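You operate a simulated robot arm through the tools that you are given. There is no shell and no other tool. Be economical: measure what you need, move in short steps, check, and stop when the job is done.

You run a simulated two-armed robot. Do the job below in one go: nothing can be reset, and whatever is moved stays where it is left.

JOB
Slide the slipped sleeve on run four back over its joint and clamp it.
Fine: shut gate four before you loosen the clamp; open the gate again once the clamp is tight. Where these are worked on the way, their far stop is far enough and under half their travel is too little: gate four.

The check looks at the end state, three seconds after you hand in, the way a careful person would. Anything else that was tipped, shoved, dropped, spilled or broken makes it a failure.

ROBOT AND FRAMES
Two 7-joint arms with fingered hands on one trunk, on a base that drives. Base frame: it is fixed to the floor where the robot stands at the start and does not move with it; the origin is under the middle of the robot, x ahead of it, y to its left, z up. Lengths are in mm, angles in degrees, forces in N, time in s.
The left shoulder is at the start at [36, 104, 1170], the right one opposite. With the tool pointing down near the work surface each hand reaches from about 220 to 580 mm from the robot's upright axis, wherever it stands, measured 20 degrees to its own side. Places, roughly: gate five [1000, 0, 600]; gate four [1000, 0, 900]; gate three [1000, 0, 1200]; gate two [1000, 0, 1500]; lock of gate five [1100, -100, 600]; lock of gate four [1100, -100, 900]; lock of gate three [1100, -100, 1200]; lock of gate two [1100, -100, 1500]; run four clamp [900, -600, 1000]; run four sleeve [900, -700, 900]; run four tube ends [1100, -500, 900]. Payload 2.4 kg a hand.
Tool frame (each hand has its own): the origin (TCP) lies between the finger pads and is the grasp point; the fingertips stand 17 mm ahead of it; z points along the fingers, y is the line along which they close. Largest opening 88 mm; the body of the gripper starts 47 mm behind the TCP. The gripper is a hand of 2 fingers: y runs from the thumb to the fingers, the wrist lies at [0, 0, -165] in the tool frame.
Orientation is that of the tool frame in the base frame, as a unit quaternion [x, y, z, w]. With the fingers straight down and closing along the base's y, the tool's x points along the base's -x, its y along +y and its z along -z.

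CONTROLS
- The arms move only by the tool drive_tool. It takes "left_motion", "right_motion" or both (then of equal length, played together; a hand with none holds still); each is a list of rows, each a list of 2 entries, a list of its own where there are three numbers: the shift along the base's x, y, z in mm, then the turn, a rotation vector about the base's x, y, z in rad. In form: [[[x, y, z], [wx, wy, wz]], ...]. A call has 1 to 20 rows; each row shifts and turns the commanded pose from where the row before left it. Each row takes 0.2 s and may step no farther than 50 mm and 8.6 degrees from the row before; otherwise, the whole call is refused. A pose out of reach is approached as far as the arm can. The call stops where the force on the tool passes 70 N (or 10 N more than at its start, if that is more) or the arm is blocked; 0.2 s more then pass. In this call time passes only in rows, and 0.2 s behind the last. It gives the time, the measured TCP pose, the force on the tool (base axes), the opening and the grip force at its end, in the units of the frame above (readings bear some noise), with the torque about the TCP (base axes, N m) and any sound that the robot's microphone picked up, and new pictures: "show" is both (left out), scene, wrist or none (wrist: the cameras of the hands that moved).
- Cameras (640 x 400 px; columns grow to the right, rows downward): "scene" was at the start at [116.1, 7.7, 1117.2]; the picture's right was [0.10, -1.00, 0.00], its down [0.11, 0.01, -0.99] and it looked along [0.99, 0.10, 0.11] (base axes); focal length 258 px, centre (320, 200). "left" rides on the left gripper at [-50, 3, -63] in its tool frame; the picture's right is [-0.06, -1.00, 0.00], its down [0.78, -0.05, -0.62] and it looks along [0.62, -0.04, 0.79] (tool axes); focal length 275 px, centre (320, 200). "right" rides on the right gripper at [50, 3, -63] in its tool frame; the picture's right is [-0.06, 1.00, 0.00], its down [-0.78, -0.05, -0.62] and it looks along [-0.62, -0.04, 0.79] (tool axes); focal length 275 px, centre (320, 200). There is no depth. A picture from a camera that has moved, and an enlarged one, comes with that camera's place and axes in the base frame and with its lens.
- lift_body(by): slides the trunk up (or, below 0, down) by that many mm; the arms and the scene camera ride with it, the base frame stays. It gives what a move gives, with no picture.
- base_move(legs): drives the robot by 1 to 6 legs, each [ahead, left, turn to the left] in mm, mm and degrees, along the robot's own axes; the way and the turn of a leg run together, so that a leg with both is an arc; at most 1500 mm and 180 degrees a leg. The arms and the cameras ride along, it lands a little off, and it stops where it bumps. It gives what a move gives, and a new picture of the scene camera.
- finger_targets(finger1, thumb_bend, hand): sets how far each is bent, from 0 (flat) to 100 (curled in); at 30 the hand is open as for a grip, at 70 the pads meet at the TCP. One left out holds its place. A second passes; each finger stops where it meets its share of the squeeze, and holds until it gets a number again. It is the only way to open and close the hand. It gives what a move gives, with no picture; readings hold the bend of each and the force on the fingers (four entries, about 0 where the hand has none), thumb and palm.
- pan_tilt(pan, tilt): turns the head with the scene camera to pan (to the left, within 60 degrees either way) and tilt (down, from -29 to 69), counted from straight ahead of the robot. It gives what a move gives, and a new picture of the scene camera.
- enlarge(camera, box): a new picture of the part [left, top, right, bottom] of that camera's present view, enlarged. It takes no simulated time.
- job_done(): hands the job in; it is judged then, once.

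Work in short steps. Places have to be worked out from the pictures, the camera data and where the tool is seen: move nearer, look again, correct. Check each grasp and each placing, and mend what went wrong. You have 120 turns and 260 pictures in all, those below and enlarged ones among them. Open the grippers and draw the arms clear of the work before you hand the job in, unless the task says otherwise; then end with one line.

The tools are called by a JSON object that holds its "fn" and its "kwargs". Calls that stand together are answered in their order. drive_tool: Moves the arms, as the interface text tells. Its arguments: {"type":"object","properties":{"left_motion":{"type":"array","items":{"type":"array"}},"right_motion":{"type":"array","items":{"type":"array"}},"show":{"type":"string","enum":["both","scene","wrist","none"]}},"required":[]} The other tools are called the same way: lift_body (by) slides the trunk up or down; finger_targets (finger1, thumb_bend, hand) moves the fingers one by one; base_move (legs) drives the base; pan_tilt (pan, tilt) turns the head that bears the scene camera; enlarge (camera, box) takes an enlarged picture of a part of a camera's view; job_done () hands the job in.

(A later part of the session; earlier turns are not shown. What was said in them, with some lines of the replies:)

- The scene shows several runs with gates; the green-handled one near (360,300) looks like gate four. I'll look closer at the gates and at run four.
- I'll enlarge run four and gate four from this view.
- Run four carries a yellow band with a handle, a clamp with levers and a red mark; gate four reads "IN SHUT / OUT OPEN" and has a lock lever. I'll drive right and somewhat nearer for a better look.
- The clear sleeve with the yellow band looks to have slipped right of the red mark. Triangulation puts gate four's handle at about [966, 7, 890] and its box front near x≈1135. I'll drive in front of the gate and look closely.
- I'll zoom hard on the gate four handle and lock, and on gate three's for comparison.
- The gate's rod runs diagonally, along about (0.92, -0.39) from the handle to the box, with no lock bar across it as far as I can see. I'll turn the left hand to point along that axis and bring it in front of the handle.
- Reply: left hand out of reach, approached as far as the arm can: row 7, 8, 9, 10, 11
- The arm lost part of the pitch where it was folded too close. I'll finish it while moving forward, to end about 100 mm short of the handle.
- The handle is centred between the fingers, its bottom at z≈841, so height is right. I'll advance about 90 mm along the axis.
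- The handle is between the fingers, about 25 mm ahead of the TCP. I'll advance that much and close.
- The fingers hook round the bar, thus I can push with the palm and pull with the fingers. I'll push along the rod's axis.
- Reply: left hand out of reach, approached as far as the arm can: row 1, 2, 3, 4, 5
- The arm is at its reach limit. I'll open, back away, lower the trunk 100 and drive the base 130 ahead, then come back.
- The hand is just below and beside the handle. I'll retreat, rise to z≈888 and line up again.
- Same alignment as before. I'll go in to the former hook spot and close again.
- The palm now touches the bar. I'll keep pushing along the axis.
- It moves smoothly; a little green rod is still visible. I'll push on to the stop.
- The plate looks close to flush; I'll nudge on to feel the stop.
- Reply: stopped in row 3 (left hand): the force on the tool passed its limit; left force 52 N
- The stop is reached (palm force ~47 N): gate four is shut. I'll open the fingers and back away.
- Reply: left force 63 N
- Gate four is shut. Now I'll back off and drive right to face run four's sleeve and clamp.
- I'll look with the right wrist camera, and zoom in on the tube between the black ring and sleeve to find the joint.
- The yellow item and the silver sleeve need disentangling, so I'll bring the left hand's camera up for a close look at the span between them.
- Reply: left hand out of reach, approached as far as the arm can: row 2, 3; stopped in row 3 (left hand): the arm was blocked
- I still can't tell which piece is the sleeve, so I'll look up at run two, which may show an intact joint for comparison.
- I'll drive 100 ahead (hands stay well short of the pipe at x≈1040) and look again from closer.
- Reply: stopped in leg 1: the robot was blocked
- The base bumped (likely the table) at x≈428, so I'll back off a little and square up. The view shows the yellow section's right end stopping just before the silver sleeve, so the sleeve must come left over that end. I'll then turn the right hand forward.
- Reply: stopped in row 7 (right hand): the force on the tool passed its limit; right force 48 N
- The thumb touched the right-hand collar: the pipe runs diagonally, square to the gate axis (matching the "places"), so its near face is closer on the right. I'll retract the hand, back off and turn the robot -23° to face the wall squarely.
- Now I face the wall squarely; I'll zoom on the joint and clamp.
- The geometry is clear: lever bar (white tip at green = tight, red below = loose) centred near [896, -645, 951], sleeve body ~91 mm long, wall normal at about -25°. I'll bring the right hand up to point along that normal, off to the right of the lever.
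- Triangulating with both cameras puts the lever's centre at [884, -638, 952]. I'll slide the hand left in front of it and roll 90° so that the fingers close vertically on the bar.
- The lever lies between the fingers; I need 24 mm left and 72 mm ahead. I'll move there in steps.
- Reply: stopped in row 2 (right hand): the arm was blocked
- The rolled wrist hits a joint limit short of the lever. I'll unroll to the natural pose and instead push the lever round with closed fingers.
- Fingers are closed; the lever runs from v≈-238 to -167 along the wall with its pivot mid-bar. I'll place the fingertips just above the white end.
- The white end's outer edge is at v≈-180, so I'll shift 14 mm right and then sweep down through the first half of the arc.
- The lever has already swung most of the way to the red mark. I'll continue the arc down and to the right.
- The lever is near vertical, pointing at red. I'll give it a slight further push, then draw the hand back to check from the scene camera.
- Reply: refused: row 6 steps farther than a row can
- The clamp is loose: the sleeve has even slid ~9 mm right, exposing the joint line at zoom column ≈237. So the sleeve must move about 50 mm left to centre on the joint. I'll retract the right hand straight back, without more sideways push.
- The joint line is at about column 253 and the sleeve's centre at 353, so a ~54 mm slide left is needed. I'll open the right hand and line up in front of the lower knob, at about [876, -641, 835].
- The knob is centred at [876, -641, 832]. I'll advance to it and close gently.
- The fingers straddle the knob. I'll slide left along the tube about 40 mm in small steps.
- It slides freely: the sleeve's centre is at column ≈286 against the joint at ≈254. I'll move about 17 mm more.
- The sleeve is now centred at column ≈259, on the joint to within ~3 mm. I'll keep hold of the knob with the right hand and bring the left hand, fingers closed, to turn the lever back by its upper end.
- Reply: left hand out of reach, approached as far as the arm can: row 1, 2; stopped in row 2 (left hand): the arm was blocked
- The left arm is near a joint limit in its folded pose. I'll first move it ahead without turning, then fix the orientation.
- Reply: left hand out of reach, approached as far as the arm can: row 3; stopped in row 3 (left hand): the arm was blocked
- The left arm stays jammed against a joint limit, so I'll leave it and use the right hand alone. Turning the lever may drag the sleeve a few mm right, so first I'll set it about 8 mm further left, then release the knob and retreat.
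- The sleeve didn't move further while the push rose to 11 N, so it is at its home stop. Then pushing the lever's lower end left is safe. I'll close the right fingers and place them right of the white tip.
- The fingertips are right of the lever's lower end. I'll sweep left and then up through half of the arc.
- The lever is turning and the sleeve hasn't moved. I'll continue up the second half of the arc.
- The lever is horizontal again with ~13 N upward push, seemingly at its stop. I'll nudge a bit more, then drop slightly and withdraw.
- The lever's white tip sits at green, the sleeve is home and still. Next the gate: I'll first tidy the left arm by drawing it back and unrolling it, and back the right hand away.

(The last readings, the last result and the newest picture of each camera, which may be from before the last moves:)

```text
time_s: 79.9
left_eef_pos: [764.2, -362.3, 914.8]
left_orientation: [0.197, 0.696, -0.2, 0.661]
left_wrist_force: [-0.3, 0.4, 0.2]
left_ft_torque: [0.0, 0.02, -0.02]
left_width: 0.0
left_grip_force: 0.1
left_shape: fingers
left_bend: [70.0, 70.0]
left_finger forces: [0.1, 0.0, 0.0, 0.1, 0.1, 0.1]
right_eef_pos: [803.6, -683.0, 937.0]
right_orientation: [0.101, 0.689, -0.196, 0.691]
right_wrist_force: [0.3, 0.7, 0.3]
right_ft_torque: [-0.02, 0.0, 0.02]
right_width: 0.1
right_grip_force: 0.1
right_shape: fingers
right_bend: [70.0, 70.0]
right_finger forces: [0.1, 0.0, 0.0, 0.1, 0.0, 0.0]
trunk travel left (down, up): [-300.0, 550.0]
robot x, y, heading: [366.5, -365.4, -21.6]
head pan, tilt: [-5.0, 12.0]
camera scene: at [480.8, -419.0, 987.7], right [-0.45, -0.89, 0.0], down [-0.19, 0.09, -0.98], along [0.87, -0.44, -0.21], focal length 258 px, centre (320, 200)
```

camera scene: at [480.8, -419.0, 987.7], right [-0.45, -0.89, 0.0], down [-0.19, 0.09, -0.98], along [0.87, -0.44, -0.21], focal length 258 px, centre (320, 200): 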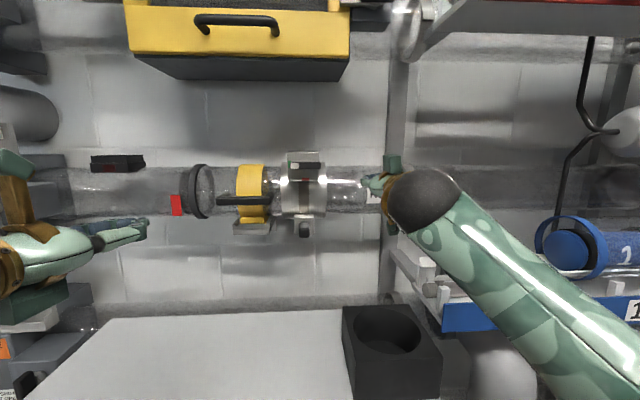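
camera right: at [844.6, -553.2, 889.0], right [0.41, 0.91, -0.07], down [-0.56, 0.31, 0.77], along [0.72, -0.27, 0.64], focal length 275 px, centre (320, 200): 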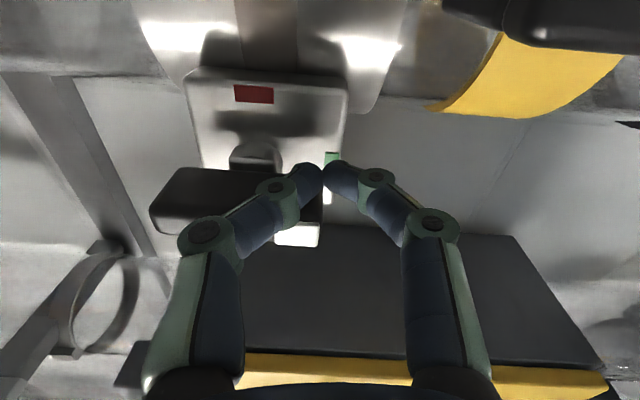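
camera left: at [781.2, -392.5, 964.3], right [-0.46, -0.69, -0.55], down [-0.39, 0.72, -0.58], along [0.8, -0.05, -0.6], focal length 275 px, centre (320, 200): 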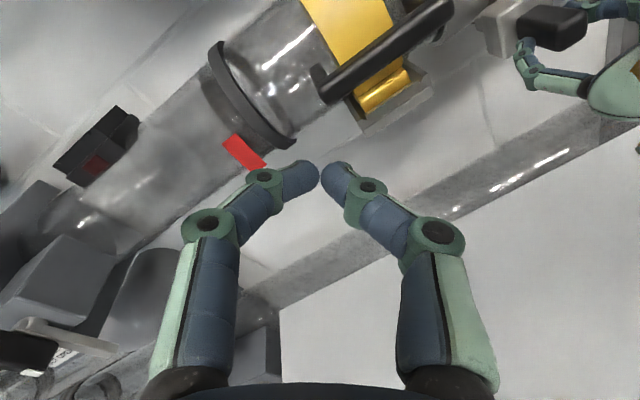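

The left hand is unrolled and usable again. I'll fold the right hand back down out of the way, then drive back to the gate with heading 0.

{"fn": "drive_tool", "kwargs": {"right_motion": [[[-5, 2, 0], [0.059, 0.127, 0]], [[-10, 4, 3], [0.059, 0.127, 0]], [[-10, 4, 3], [0.059, 0.127, 0]], [[-14, 6, 3], [0.059, 0.127, 0]], [[-14, 6, 3], [0.059, 0.127, 0]], [[-16, 7, 3], [0.059, 0.127, 0]], [[-16, 7, 3], [0.059, 0.127, 0]], [[-16, 7, 3], [0.059, 0.127, 0]]], "show": "none"}}

{"fn": "base_move", "kwargs": {"legs": [[-110, 0, 0], [0, 0, 21.7], [0, 266, 0]]}}

```text
time_s: 81.7
left_eef_pos: [764.9, -361.4, 913.4]
left_orientation: [0.198, 0.696, -0.198, 0.662]
left_wrist_force: [0.4, 0.3, -0.7]
left_ft_torque: [0.02, 0.0, -0.01]
left_width: 0.2
left_grip_force: 0.1
left_shape: fingers
left_bend: [70.0, 70.0]
left_finger forces: [0.0, 0.0, 0.1, 0.0, 0.0, 0.0]
right_eef_pos: [701.3, -640.9, 957.3]
right_orientation: [0.145, 0.961, -0.06, 0.23]
right_wrist_force: [-0.7, -0.2, 0.6]
right_ft_torque: [-0.01, -0.01, 0.04]
right_width: 0.0
right_grip_force: 0.2
right_shape: fingers
right_bend: [70.0, 70.0]
right_finger forces: [0.1, 0.0, 0.0, 0.1, 0.0, 0.0]
trunk travel left (down, up): [-300.0, 550.0]
robot x, y, heading: [367.8, -369.4, -21.5]
head pan, tilt: [-5.0, 12.0]
```

```text
time_s: 85.6
left_eef_pos: [629.0, 98.9, 913.8]
left_orientation: [0.062, 0.721, -0.068, 0.687]
left_wrist_force: [0.6, 0.0, -0.3]
left_ft_torque: [-0.01, 0.0, 0.02]
left_width: 0.0
left_grip_force: 0.0
left_shape: fingers
left_bend: [70.0, 70.0]
left_finger forces: [0.0, 0.0, 0.0, 0.0, 0.0, 0.0]
right_eef_pos: [674.8, -183.0, 958.0]
right_orientation: [-0.042, 0.971, -0.016, 0.237]
right_wrist_force: [0.2, 0.9, 0.4]
right_ft_torque: [0.02, -0.01, -0.02]
right_width: 0.2
right_grip_force: 0.0
right_shape: fingers
right_bend: [70.0, 70.0]
right_finger forces: [0.0, 0.0, 0.0, 0.1, 0.0, 0.1]
trunk travel left (down, up): [-300.0, 550.0]
robot x, y, heading: [262.7, -51.0, 0.4]
head pan, tilt: [-5.0, 12.0]
camera scene: at [387.2, -60.5, 987.7], right [-0.08, -1.0, 0.0], down [-0.21, 0.02, -0.98], along [0.97, -0.08, -0.21], focal length 258 px, centre (320, 200)
```

scene: 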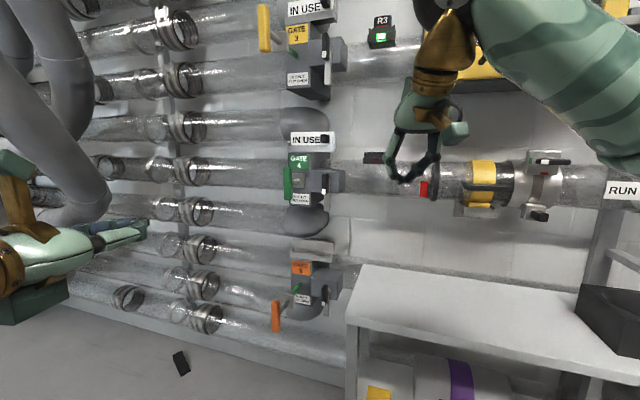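

I'll drive ahead to the earlier gate position, open the left hand and align with the rod axis.

{"fn": "base_move", "kwargs": {"legs": [[212, -8, 0]]}}

{"fn": "finger_targets", "kwargs": {"hand": "left", "finger1": 30, "thumb_bend": 30}}

{"fn": "drive_tool", "kwargs": {"left_motion": [[[5, -14, -8], [0, 0, 0]], [[5, -14, -8], [0, 0, -0.1]], [[5, -14, -8], [0, 0, -0.1]]], "show": "both"}}

```text
time_s: 87.2
left_eef_pos: [836.5, 90.9, 914.4]
left_orientation: [0.063, 0.721, -0.069, 0.687]
left_wrist_force: [-0.4, -0.1, 0.2]
left_ft_torque: [0.02, -0.02, -0.02]
left_width: 0.2
left_grip_force: 0.2
left_shape: fingers
left_bend: [70.0, 70.0]
left_finger forces: [0.0, 0.0, 0.1, 0.0, 0.0, 0.0]
right_eef_pos: [881.3, -190.6, 956.9]
right_orientation: [-0.041, 0.971, -0.015, 0.237]
right_wrist_force: [0.4, -0.4, 0.7]
right_ft_torque: [-0.04, 0.01, 0.02]
right_width: 0.0
right_grip_force: 0.0
right_shape: fingers
right_bend: [70.0, 70.0]
right_finger forces: [0.0, 0.0, 0.1, 0.0, 0.0, 0.0]
trunk travel left (down, up): [-300.0, 550.0]
robot x, y, heading: [470.2, -58.6, 0.1]
head pan, tilt: [-5.0, 12.0]
camera scene: at [594.5, -67.8, 987.7], right [-0.08, -1.0, 0.0], down [-0.21, 0.02, -0.98], along [0.97, -0.08, -0.21], focal length 258 px, centre (320, 200)
```

scene: 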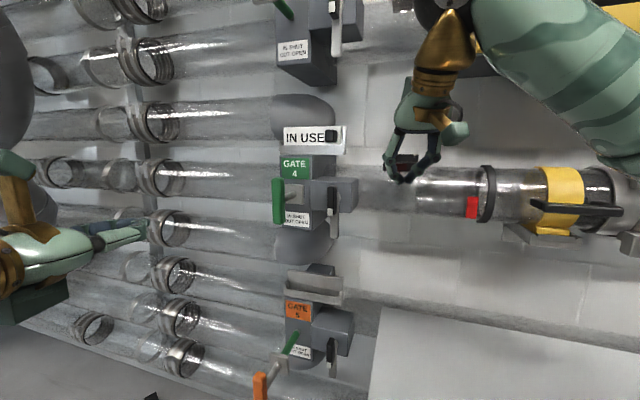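

```text
time_s: 88.2
left_eef_pos: [835.6, 91.8, 914.3]
left_orientation: [0.063, 0.72, -0.07, 0.687]
left_wrist_force: [0.3, -0.3, 0.4]
left_ft_torque: [-0.02, 0.0, 0.02]
left_width: 83.4
left_grip_force: 0.0
left_shape: fingers
left_bend: [30.0, 30.0]
left_finger forces: [0.0, 0.0, 0.1, 0.0, 0.1, 0.0]
right_eef_pos: [882.1, -191.5, 958.1]
right_orientation: [-0.041, 0.97, -0.016, 0.237]
right_wrist_force: [-0.3, -0.2, -0.1]
right_ft_torque: [-0.01, -0.02, 0.01]
right_width: 0.1
right_grip_force: 0.0
right_shape: fingers
right_bend: [70.0, 70.0]
right_finger forces: [0.1, 0.1, 0.0, 0.1, 0.0, 0.0]
trunk travel left (down, up): [-300.0, 550.0]
robot x, y, heading: [467.4, -61.7, 0.4]
head pan, tilt: [-5.0, 12.0]
```

```text
time_s: 89.0
left_eef_pos: [852.3, 50.3, 891.2]
left_orientation: [0.135, 0.712, -0.138, 0.675]
left_wrist_force: [0.4, 0.1, -0.1]
left_ft_torque: [-0.01, 0.0, 0.02]
left_width: 83.6
left_grip_force: 0.1
left_shape: fingers
left_bend: [30.0, 30.0]
left_finger forces: [0.1, 0.1, 0.1, 0.0, 0.0, 0.0]
right_eef_pos: [883.0, -191.1, 957.6]
right_orientation: [-0.041, 0.97, -0.015, 0.238]
right_wrist_force: [0.2, 0.2, -1.3]
right_ft_torque: [-0.01, 0.03, 0.0]
right_width: 0.3
right_grip_force: 0.2
right_shape: fingers
right_bend: [70.0, 70.0]
right_finger forces: [0.0, 0.1, 0.0, 0.0, 0.0, 0.0]
trunk travel left (down, up): [-300.0, 550.0]
robot x, y, heading: [468.8, -60.4, 0.2]
head pan, tilt: [-5.0, 12.0]
camera scene: at [594.5, -67.8, 987.7], right [-0.08, -1.0, 0.0], down [-0.21, 0.02, -0.98], along [0.97, -0.08, -0.21], focal length 258 px, centre (320, 200)
camera left: at [795.3, 78.5, 943.6], right [-0.37, -0.92, 0.08], down [-0.63, 0.19, -0.75], along [0.68, -0.33, -0.65], focal length 275 px, centre (320, 200)
```

scene: 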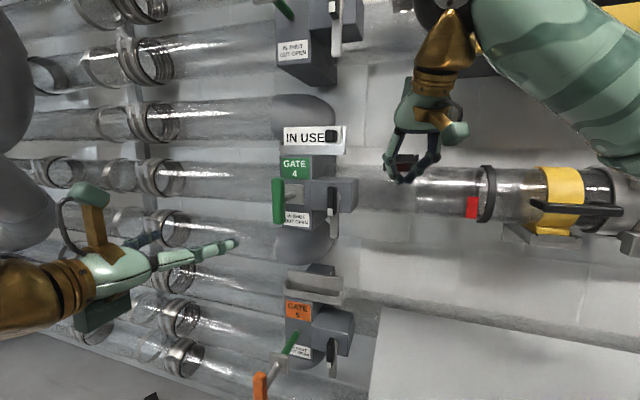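
left: 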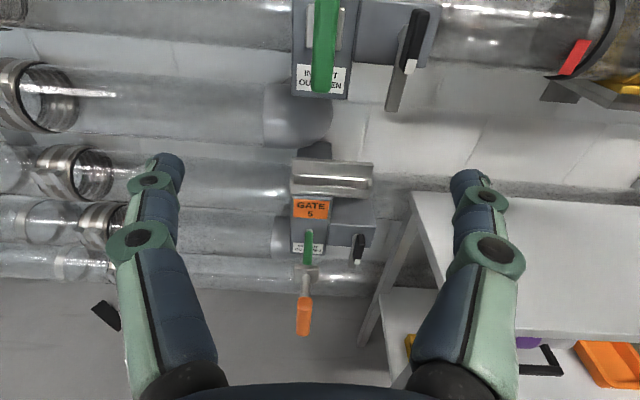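

Well aligned with the handle. I'll advance in steps so that the fingers straddle the bar with the TCP just behind it.

{"fn": "drive_tool", "kwargs": {"left_motion": [[[37, -15, 0], [0, 0, 0]], [[37, -15, 0], [0, 0, 0]], [[37, -15, 0], [0, 0, 0]], [[37, -15, 0], [0, 0, 0]], [[25, -10, 0], [0, 0, 0]], [[25, -10, 0], [0, 0, 0]], [[24, -10, 0], [0, 0, 0]]], "show": "wrist"}}

{"fn": "finger_targets", "kwargs": {"hand": "left", "finger1": 72, "thumb_bend": 72}}

{"fn": "enlarge", "kwargs": {"camera": "scene", "box": [220, 140, 380, 260]}}

```text
time_s: 90.6
left_eef_pos: [1071.6, -41.7, 888.2]
left_orientation: [0.134, 0.711, -0.138, 0.676]
left_wrist_force: [-0.9, 0.1, -0.2]
left_ft_torque: [-0.01, 0.0, 0.01]
left_width: 83.4
left_grip_force: 0.1
left_shape: fingers
left_bend: [30.0, 30.0]
left_finger forces: [0.0, 0.0, 0.0, 0.0, 0.0, 0.1]
right_eef_pos: [883.7, -190.8, 957.8]
right_orientation: [-0.041, 0.97, -0.016, 0.237]
right_wrist_force: [-0.4, -0.4, -0.4]
right_ft_torque: [0.0, -0.05, 0.02]
right_width: 0.0
right_grip_force: 0.0
right_shape: fingers
right_bend: [70.0, 70.0]
right_finger forces: [0.0, 0.0, 0.0, 0.0, 0.1, 0.0]
trunk travel left (down, up): [-300.0, 550.0]
robot x, y, heading: [467.7, -55.2, 0.1]
head pan, tilt: [-5.0, 12.0]
camera left: at [1015.2, -14.5, 941.6], right [-0.37, -0.92, 0.08], down [-0.63, 0.19, -0.75], along [0.68, -0.33, -0.65], focal length 275 px, centre (320, 200)
```

left: 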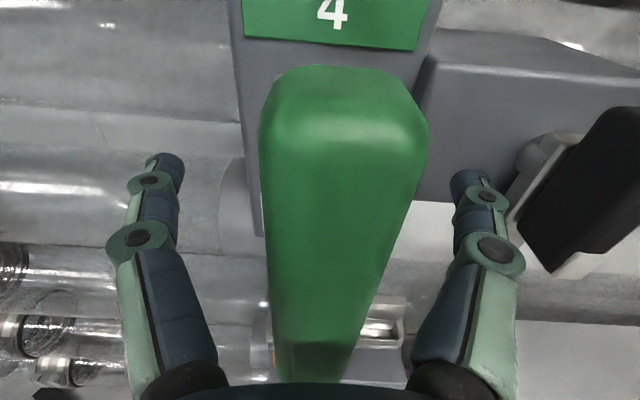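

```text
time_s: 91.6
left_eef_pos: [1071.3, -42.8, 888.4]
left_orientation: [0.134, 0.712, -0.137, 0.676]
left_wrist_force: [0.8, -2.4, 0.5]
left_ft_torque: [0.0, -0.04, -0.02]
left_width: 4.3
left_grip_force: 3.2
left_shape: fingers
left_bend: [68.0, 68.0]
left_finger forces: [2.5, 0.0, 0.1, 0.0, 3.8, 0.0]
right_eef_pos: [883.6, -191.3, 957.4]
right_orientation: [-0.041, 0.97, -0.016, 0.238]
right_wrist_force: [0.0, -0.6, -0.9]
right_ft_torque: [-0.01, 0.0, -0.01]
right_width: 0.1
right_grip_force: 0.1
right_shape: fingers
right_bend: [70.0, 70.0]
right_finger forces: [0.1, 0.0, 0.0, 0.0, 0.0, 0.0]
trunk travel left (down, up): [-300.0, 550.0]
robot x, y, heading: [468.8, -62.3, 0.4]
head pan, tilt: [-5.0, 12.0]
```

```text
3.33 times, centred on (300, 200) of scene
camera zoom: at [594.7, -68.0, 987.7], right [-0.08, -1.0, 0.0], down [-0.21, 0.02, -0.98], along [0.97, -0.08, -0.21], focal length 859 px, centre (387, 200)
```

zoom: 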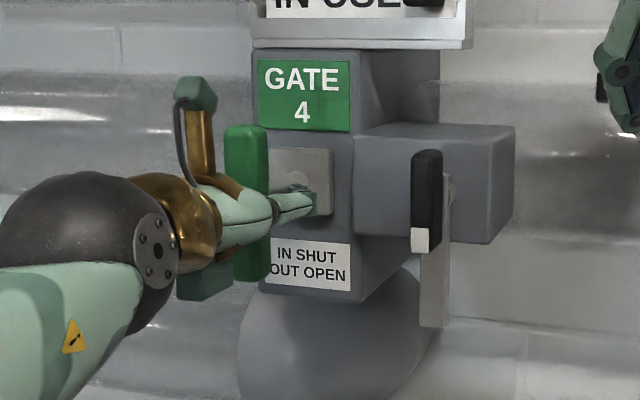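

The fingers have closed on the rod behind the bar. I'll pull back along the axis.

{"fn": "drive_tool", "kwargs": {"left_motion": [[[-13.8, 5.8, 0], [0, 0, 0]], [[-13.8, 5.8, 0], [0, 0, 0]], [[-13.8, 5.8, 0], [0, 0, 0]], [[-13.8, 5.8, 0], [0, 0, 0]], [[-13.8, 5.8, 0], [0, 0, 0]]], "show": "none"}}

{"fn": "enlarge", "kwargs": {"camera": "scene", "box": [220, 140, 380, 260]}}

```text
time_s: 92.8
left_eef_pos: [1001.9, -10.0, 890.3]
left_orientation: [0.134, 0.711, -0.138, 0.676]
left_wrist_force: [-0.7, -5.1, -0.3]
left_ft_torque: [0.02, 0.0, -0.01]
left_width: 4.7
left_grip_force: 4.4
left_shape: fingers
left_bend: [70.0, 66.0]
left_finger forces: [1.9, 0.1, 0.1, 0.1, 6.9, 0.1]
right_eef_pos: [881.3, -191.2, 957.9]
right_orientation: [-0.04, 0.97, -0.015, 0.238]
right_wrist_force: [-0.1, 0.0, 0.1]
right_ft_torque: [0.01, 0.06, 0.01]
right_width: 0.1
right_grip_force: 0.1
right_shape: fingers
right_bend: [70.0, 70.0]
right_finger forces: [0.1, 0.1, 0.0, 0.1, 0.0, 0.0]
trunk travel left (down, up): [-300.0, 550.0]
robot x, y, heading: [467.4, -62.4, 0.2]
head pan, tilt: [-5.0, 12.0]
```

```text
3.33 times, centred on (300, 200) of scene
camera zoom: at [594.6, -68.3, 987.7], right [-0.08, -1.0, 0.0], down [-0.21, 0.02, -0.98], along [0.97, -0.08, -0.21], focal length 859 px, centre (387, 200)
```

zoom: 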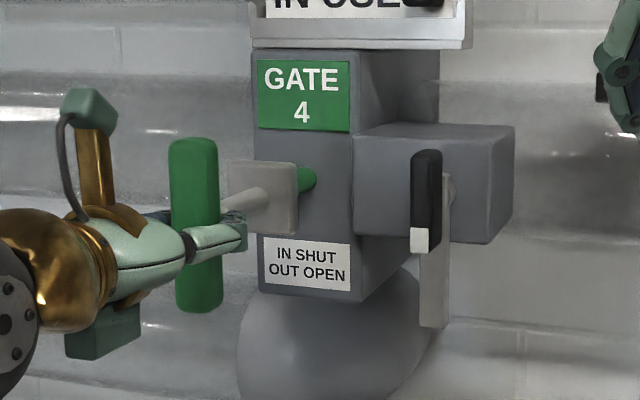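

It's coming out. I'll keep pulling to the far stop.

{"fn": "drive_tool", "kwargs": {"left_motion": [[[-10, 4.2, 0], [0, 0, 0]], [[-10, 4.2, 0], [0, 0, 0]], [[-10, 4.2, 0], [0, 0, 0]], [[-8, 3.3, 0], [0, 0, 0]], [[-8, 3.3, 0], [0, 0, 0]]], "show": "none"}}

{"fn": "enlarge", "kwargs": {"camera": "scene", "box": [200, 140, 360, 260]}}

```text
time_s: 94.0
left_eef_pos: [958.3, 7.4, 889.2]
left_orientation: [0.135, 0.711, -0.138, 0.676]
left_wrist_force: [4.3, -6.1, 0.8]
left_ft_torque: [-0.04, 0.0, -0.03]
left_width: 11.7
left_grip_force: 5.6
left_shape: fingers
left_bend: [66.0, 64.0]
left_finger forces: [2.8, 0.1, 0.0, 0.0, 6.8, 0.0]
right_eef_pos: [882.2, -192.0, 957.9]
right_orientation: [-0.041, 0.97, -0.014, 0.238]
right_wrist_force: [0.1, 0.3, 0.2]
right_ft_torque: [0.03, -0.01, 0.01]
right_width: 0.0
right_grip_force: 0.0
right_shape: fingers
right_bend: [70.0, 70.0]
right_finger forces: [0.1, 0.1, 0.0, 0.0, 0.0, 0.0]
trunk travel left (down, up): [-300.0, 550.0]
robot x, y, heading: [469.5, -60.5, 0.2]
head pan, tilt: [-5.0, 12.0]
```

```text
3.33 times, centred on (280, 200) of scene
camera zoom: at [594.9, -68.3, 987.7], right [-0.08, -1.0, 0.0], down [-0.21, 0.02, -0.98], along [0.97, -0.08, -0.21], focal length 859 px, centre (453, 200)
```

zoom: 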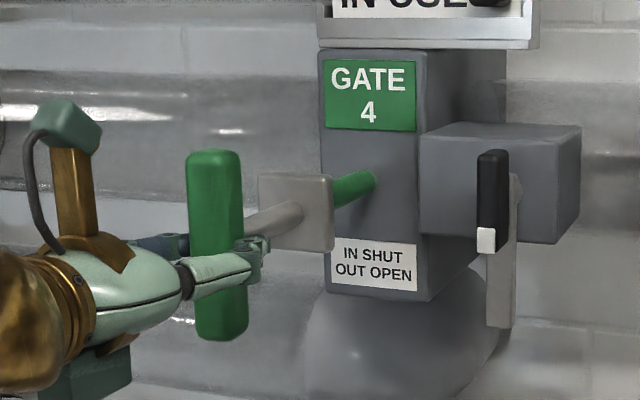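

It's about back at its original extension (same width reading as when first gripped there). I'll pull a little more to feel the stop.

{"fn": "drive_tool", "kwargs": {"left_motion": [[[-5, 2.1, 0], [0, 0, 0]], [[-5, 2.1, 0], [0, 0, 0]], [[-5, 2.1, 0], [0, 0, 0]]], "show": "none"}}

{"fn": "enlarge", "kwargs": {"camera": "scene", "box": [200, 140, 360, 260]}}

```text
time_s: 94.8
left_eef_pos: [944.5, 13.9, 889.6]
left_orientation: [0.134, 0.711, -0.137, 0.676]
left_wrist_force: [4.2, -5.1, -0.9]
left_ft_torque: [-0.02, 0.02, -0.04]
left_width: 11.4
left_grip_force: 4.6
left_shape: fingers
left_bend: [66.0, 64.0]
left_finger forces: [3.1, 0.0, 0.0, 0.1, 5.9, 0.0]
right_eef_pos: [883.2, -190.9, 957.0]
right_orientation: [-0.041, 0.97, -0.015, 0.238]
right_wrist_force: [-0.4, -0.4, -0.1]
right_ft_torque: [0.03, 0.0, -0.01]
right_width: 0.2
right_grip_force: 0.1
right_shape: fingers
right_bend: [70.0, 70.0]
right_finger forces: [0.0, 0.1, 0.0, 0.0, 0.1, 0.0]
trunk travel left (down, up): [-300.0, 550.0]
robot x, y, heading: [466.4, -61.5, 0.1]
head pan, tilt: [-5.0, 12.0]
```

```text
3.33 times, centred on (280, 200) of scene
camera zoom: at [595.0, -68.2, 987.6], right [-0.08, -1.0, 0.0], down [-0.21, 0.02, -0.98], along [0.97, -0.08, -0.21], focal length 859 px, centre (453, 200)
```

zoom: 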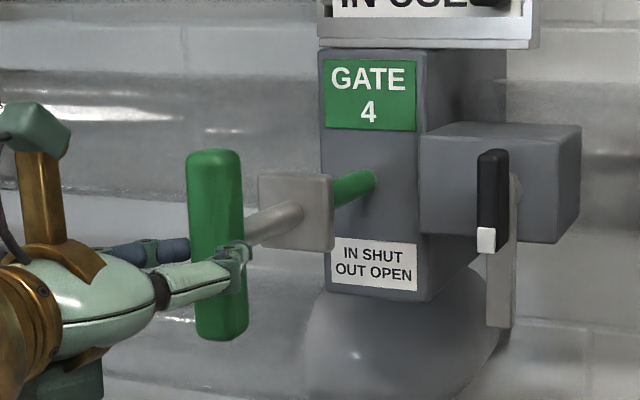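

The bar no longer follows; triangulated it is at x≈966 versus 972 originally, so the gate is fully open. I'll open the fingers, withdraw the left hand, and open the right one.

{"fn": "finger_targets", "kwargs": {"hand": "left", "finger1": 30, "thumb_bend": 30}}

{"fn": "drive_tool", "kwargs": {"left_motion": [[[-30, 12.5, 0], [0, 0, 0]], [[-30, 12.5, 0], [0, 0, 0]], [[-30, 12.5, 0], [0, 0, 0]]], "show": "none"}}

{"fn": "finger_targets", "kwargs": {"hand": "right", "finger1": 30, "thumb_bend": 30}}

{"fn": "base_move", "kwargs": {"legs": [[-200, 0, 0], [0, -300, 0], [0, 0, -22]]}}

{"fn": "enlarge", "kwargs": {"camera": "scene", "box": [160, 120, 400, 270]}}

```text
time_s: 95.8
left_eef_pos: [942.4, 15.0, 889.0]
left_orientation: [0.134, 0.711, -0.138, 0.677]
left_wrist_force: [-1.5, -0.6, 0.1]
left_ft_torque: [0.02, -0.03, 0.03]
left_width: 83.3
left_grip_force: 0.0
left_shape: fingers
left_bend: [30.0, 30.0]
left_finger forces: [0.0, 0.0, 0.0, 0.0, 0.1, 0.0]
right_eef_pos: [882.3, -191.7, 957.9]
right_orientation: [-0.041, 0.97, -0.016, 0.238]
right_wrist_force: [0.1, -1.0, -0.8]
right_ft_torque: [-0.03, 0.02, 0.0]
right_width: 0.2
right_grip_force: 0.1
right_shape: fingers
right_bend: [70.0, 70.0]
right_finger forces: [0.0, 0.0, 0.0, 0.0, 0.0, 0.0]
trunk travel left (down, up): [-300.0, 550.0]
robot x, y, heading: [466.1, -54.4, 0.1]
head pan, tilt: [-5.0, 12.0]
```

```text
time_s: 96.6
left_eef_pos: [853.7, 49.4, 888.7]
left_orientation: [0.134, 0.711, -0.138, 0.676]
left_wrist_force: [-0.2, 0.1, 0.2]
left_ft_torque: [-0.01, -0.02, 0.03]
left_width: 83.2
left_grip_force: 0.0
left_shape: fingers
left_bend: [30.0, 30.0]
left_finger forces: [0.0, 0.0, 0.0, 0.1, 0.1, 0.1]
right_eef_pos: [882.8, -192.3, 956.2]
right_orientation: [-0.041, 0.97, -0.015, 0.238]
right_wrist_force: [-0.3, -0.2, 0.9]
right_ft_torque: [-0.04, 0.02, 0.02]
right_width: 0.1
right_grip_force: 0.1
right_shape: fingers
right_bend: [70.0, 70.0]
right_finger forces: [0.1, 0.0, 0.0, 0.0, 0.0, 0.1]
trunk travel left (down, up): [-300.0, 550.0]
robot x, y, heading: [469.9, -59.3, 0.3]
head pan, tilt: [-5.0, 12.0]
```

```text
time_s: 97.6
left_eef_pos: [854.8, 50.1, 888.1]
left_orientation: [0.134, 0.711, -0.138, 0.676]
left_wrist_force: [-0.5, 0.2, -0.2]
left_ft_torque: [0.02, 0.01, 0.02]
left_width: 83.5
left_grip_force: 0.0
left_shape: fingers
left_bend: [30.0, 30.0]
left_finger forces: [0.1, 0.0, 0.0, 0.0, 0.0, 0.0]
right_eef_pos: [882.7, -191.8, 958.9]
right_orientation: [-0.041, 0.97, -0.016, 0.238]
right_wrist_force: [1.1, 0.5, -0.6]
right_ft_torque: [-0.04, 0.02, -0.01]
right_width: 83.6
right_grip_force: 0.1
right_shape: fingers
right_bend: [30.0, 30.0]
right_finger forces: [0.1, 0.0, 0.0, 0.0, 0.1, 0.0]
trunk travel left (down, up): [-300.0, 550.0]
robot x, y, heading: [467.0, -60.9, 0.0]
head pan, tilt: [-5.0, 12.0]
```

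```text
time_s: 102.0
left_eef_pos: [662.5, -399.0, 887.0]
left_orientation: [0.271, 0.671, -0.267, 0.636]
left_wrist_force: [0.1, 0.0, -0.6]
left_ft_torque: [-0.02, 0.01, 0.04]
left_width: 83.6
left_grip_force: 0.0
left_shape: fingers
left_bend: [30.0, 30.0]
left_finger forces: [0.1, 0.0, 0.0, 0.0, 0.0, 0.0]
right_eef_pos: [595.4, -633.5, 955.9]
right_orientation: [0.15, 0.959, -0.062, 0.23]
right_wrist_force: [-0.8, 0.4, 0.4]
right_ft_torque: [-0.01, -0.01, 0.01]
right_width: 83.5
right_grip_force: 0.1
right_shape: fingers
right_bend: [30.0, 30.0]
right_finger forces: [0.0, 0.0, 0.0, 0.1, 0.0, 0.1]
trunk travel left (down, up): [-300.0, 550.0]
robot x, y, heading: [264.6, -355.3, -22.4]
head pan, tilt: [-5.0, 12.0]
camera scene: at [377.2, -408.5, 987.7], right [-0.46, -0.89, 0.0], down [-0.18, 0.1, -0.98], along [0.87, -0.45, -0.21], focal length 258 px, centre (320, 200)
```

scene: 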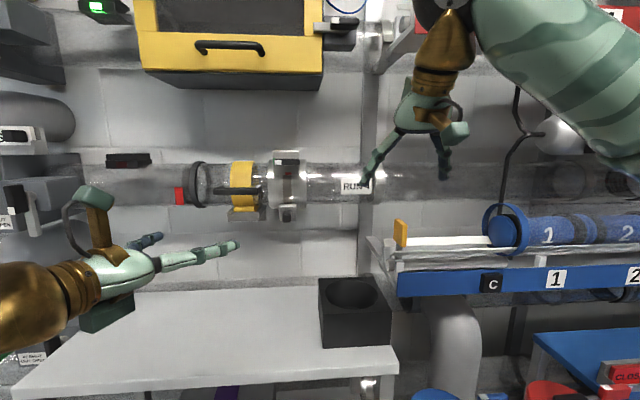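

```text
2.67 times, centred on (280, 195) of scene
camera zoom: at [377.2, -408.5, 987.7], right [-0.46, -0.89, 0.0], down [-0.18, 0.1, -0.98], along [0.87, -0.45, -0.21], focal length 687 px, centre (427, 213)
```

zoom: 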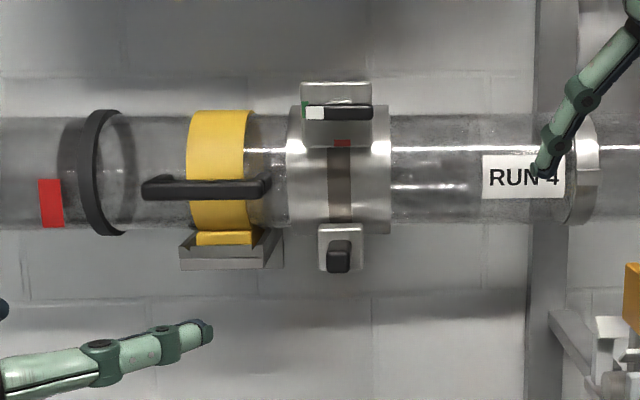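

The lever is at green, the sleeve sits over its joint, gate four is open again, and both hands are open and clear of the work. I'll hand in.

{"fn": "job_done", "kwargs": {}}

```text
The job is handed in.
```

I slid run four's sleeve back over its joint to its stop and clamped it, with the lever on green. Gate four was shut before I loosened the clamp and opened again to its far stop once the clamp was tight. Along the way the robot's base bumped something, probably the table, and the right thumb touched the run's right-hand collar; nothing looked out of place afterwards.
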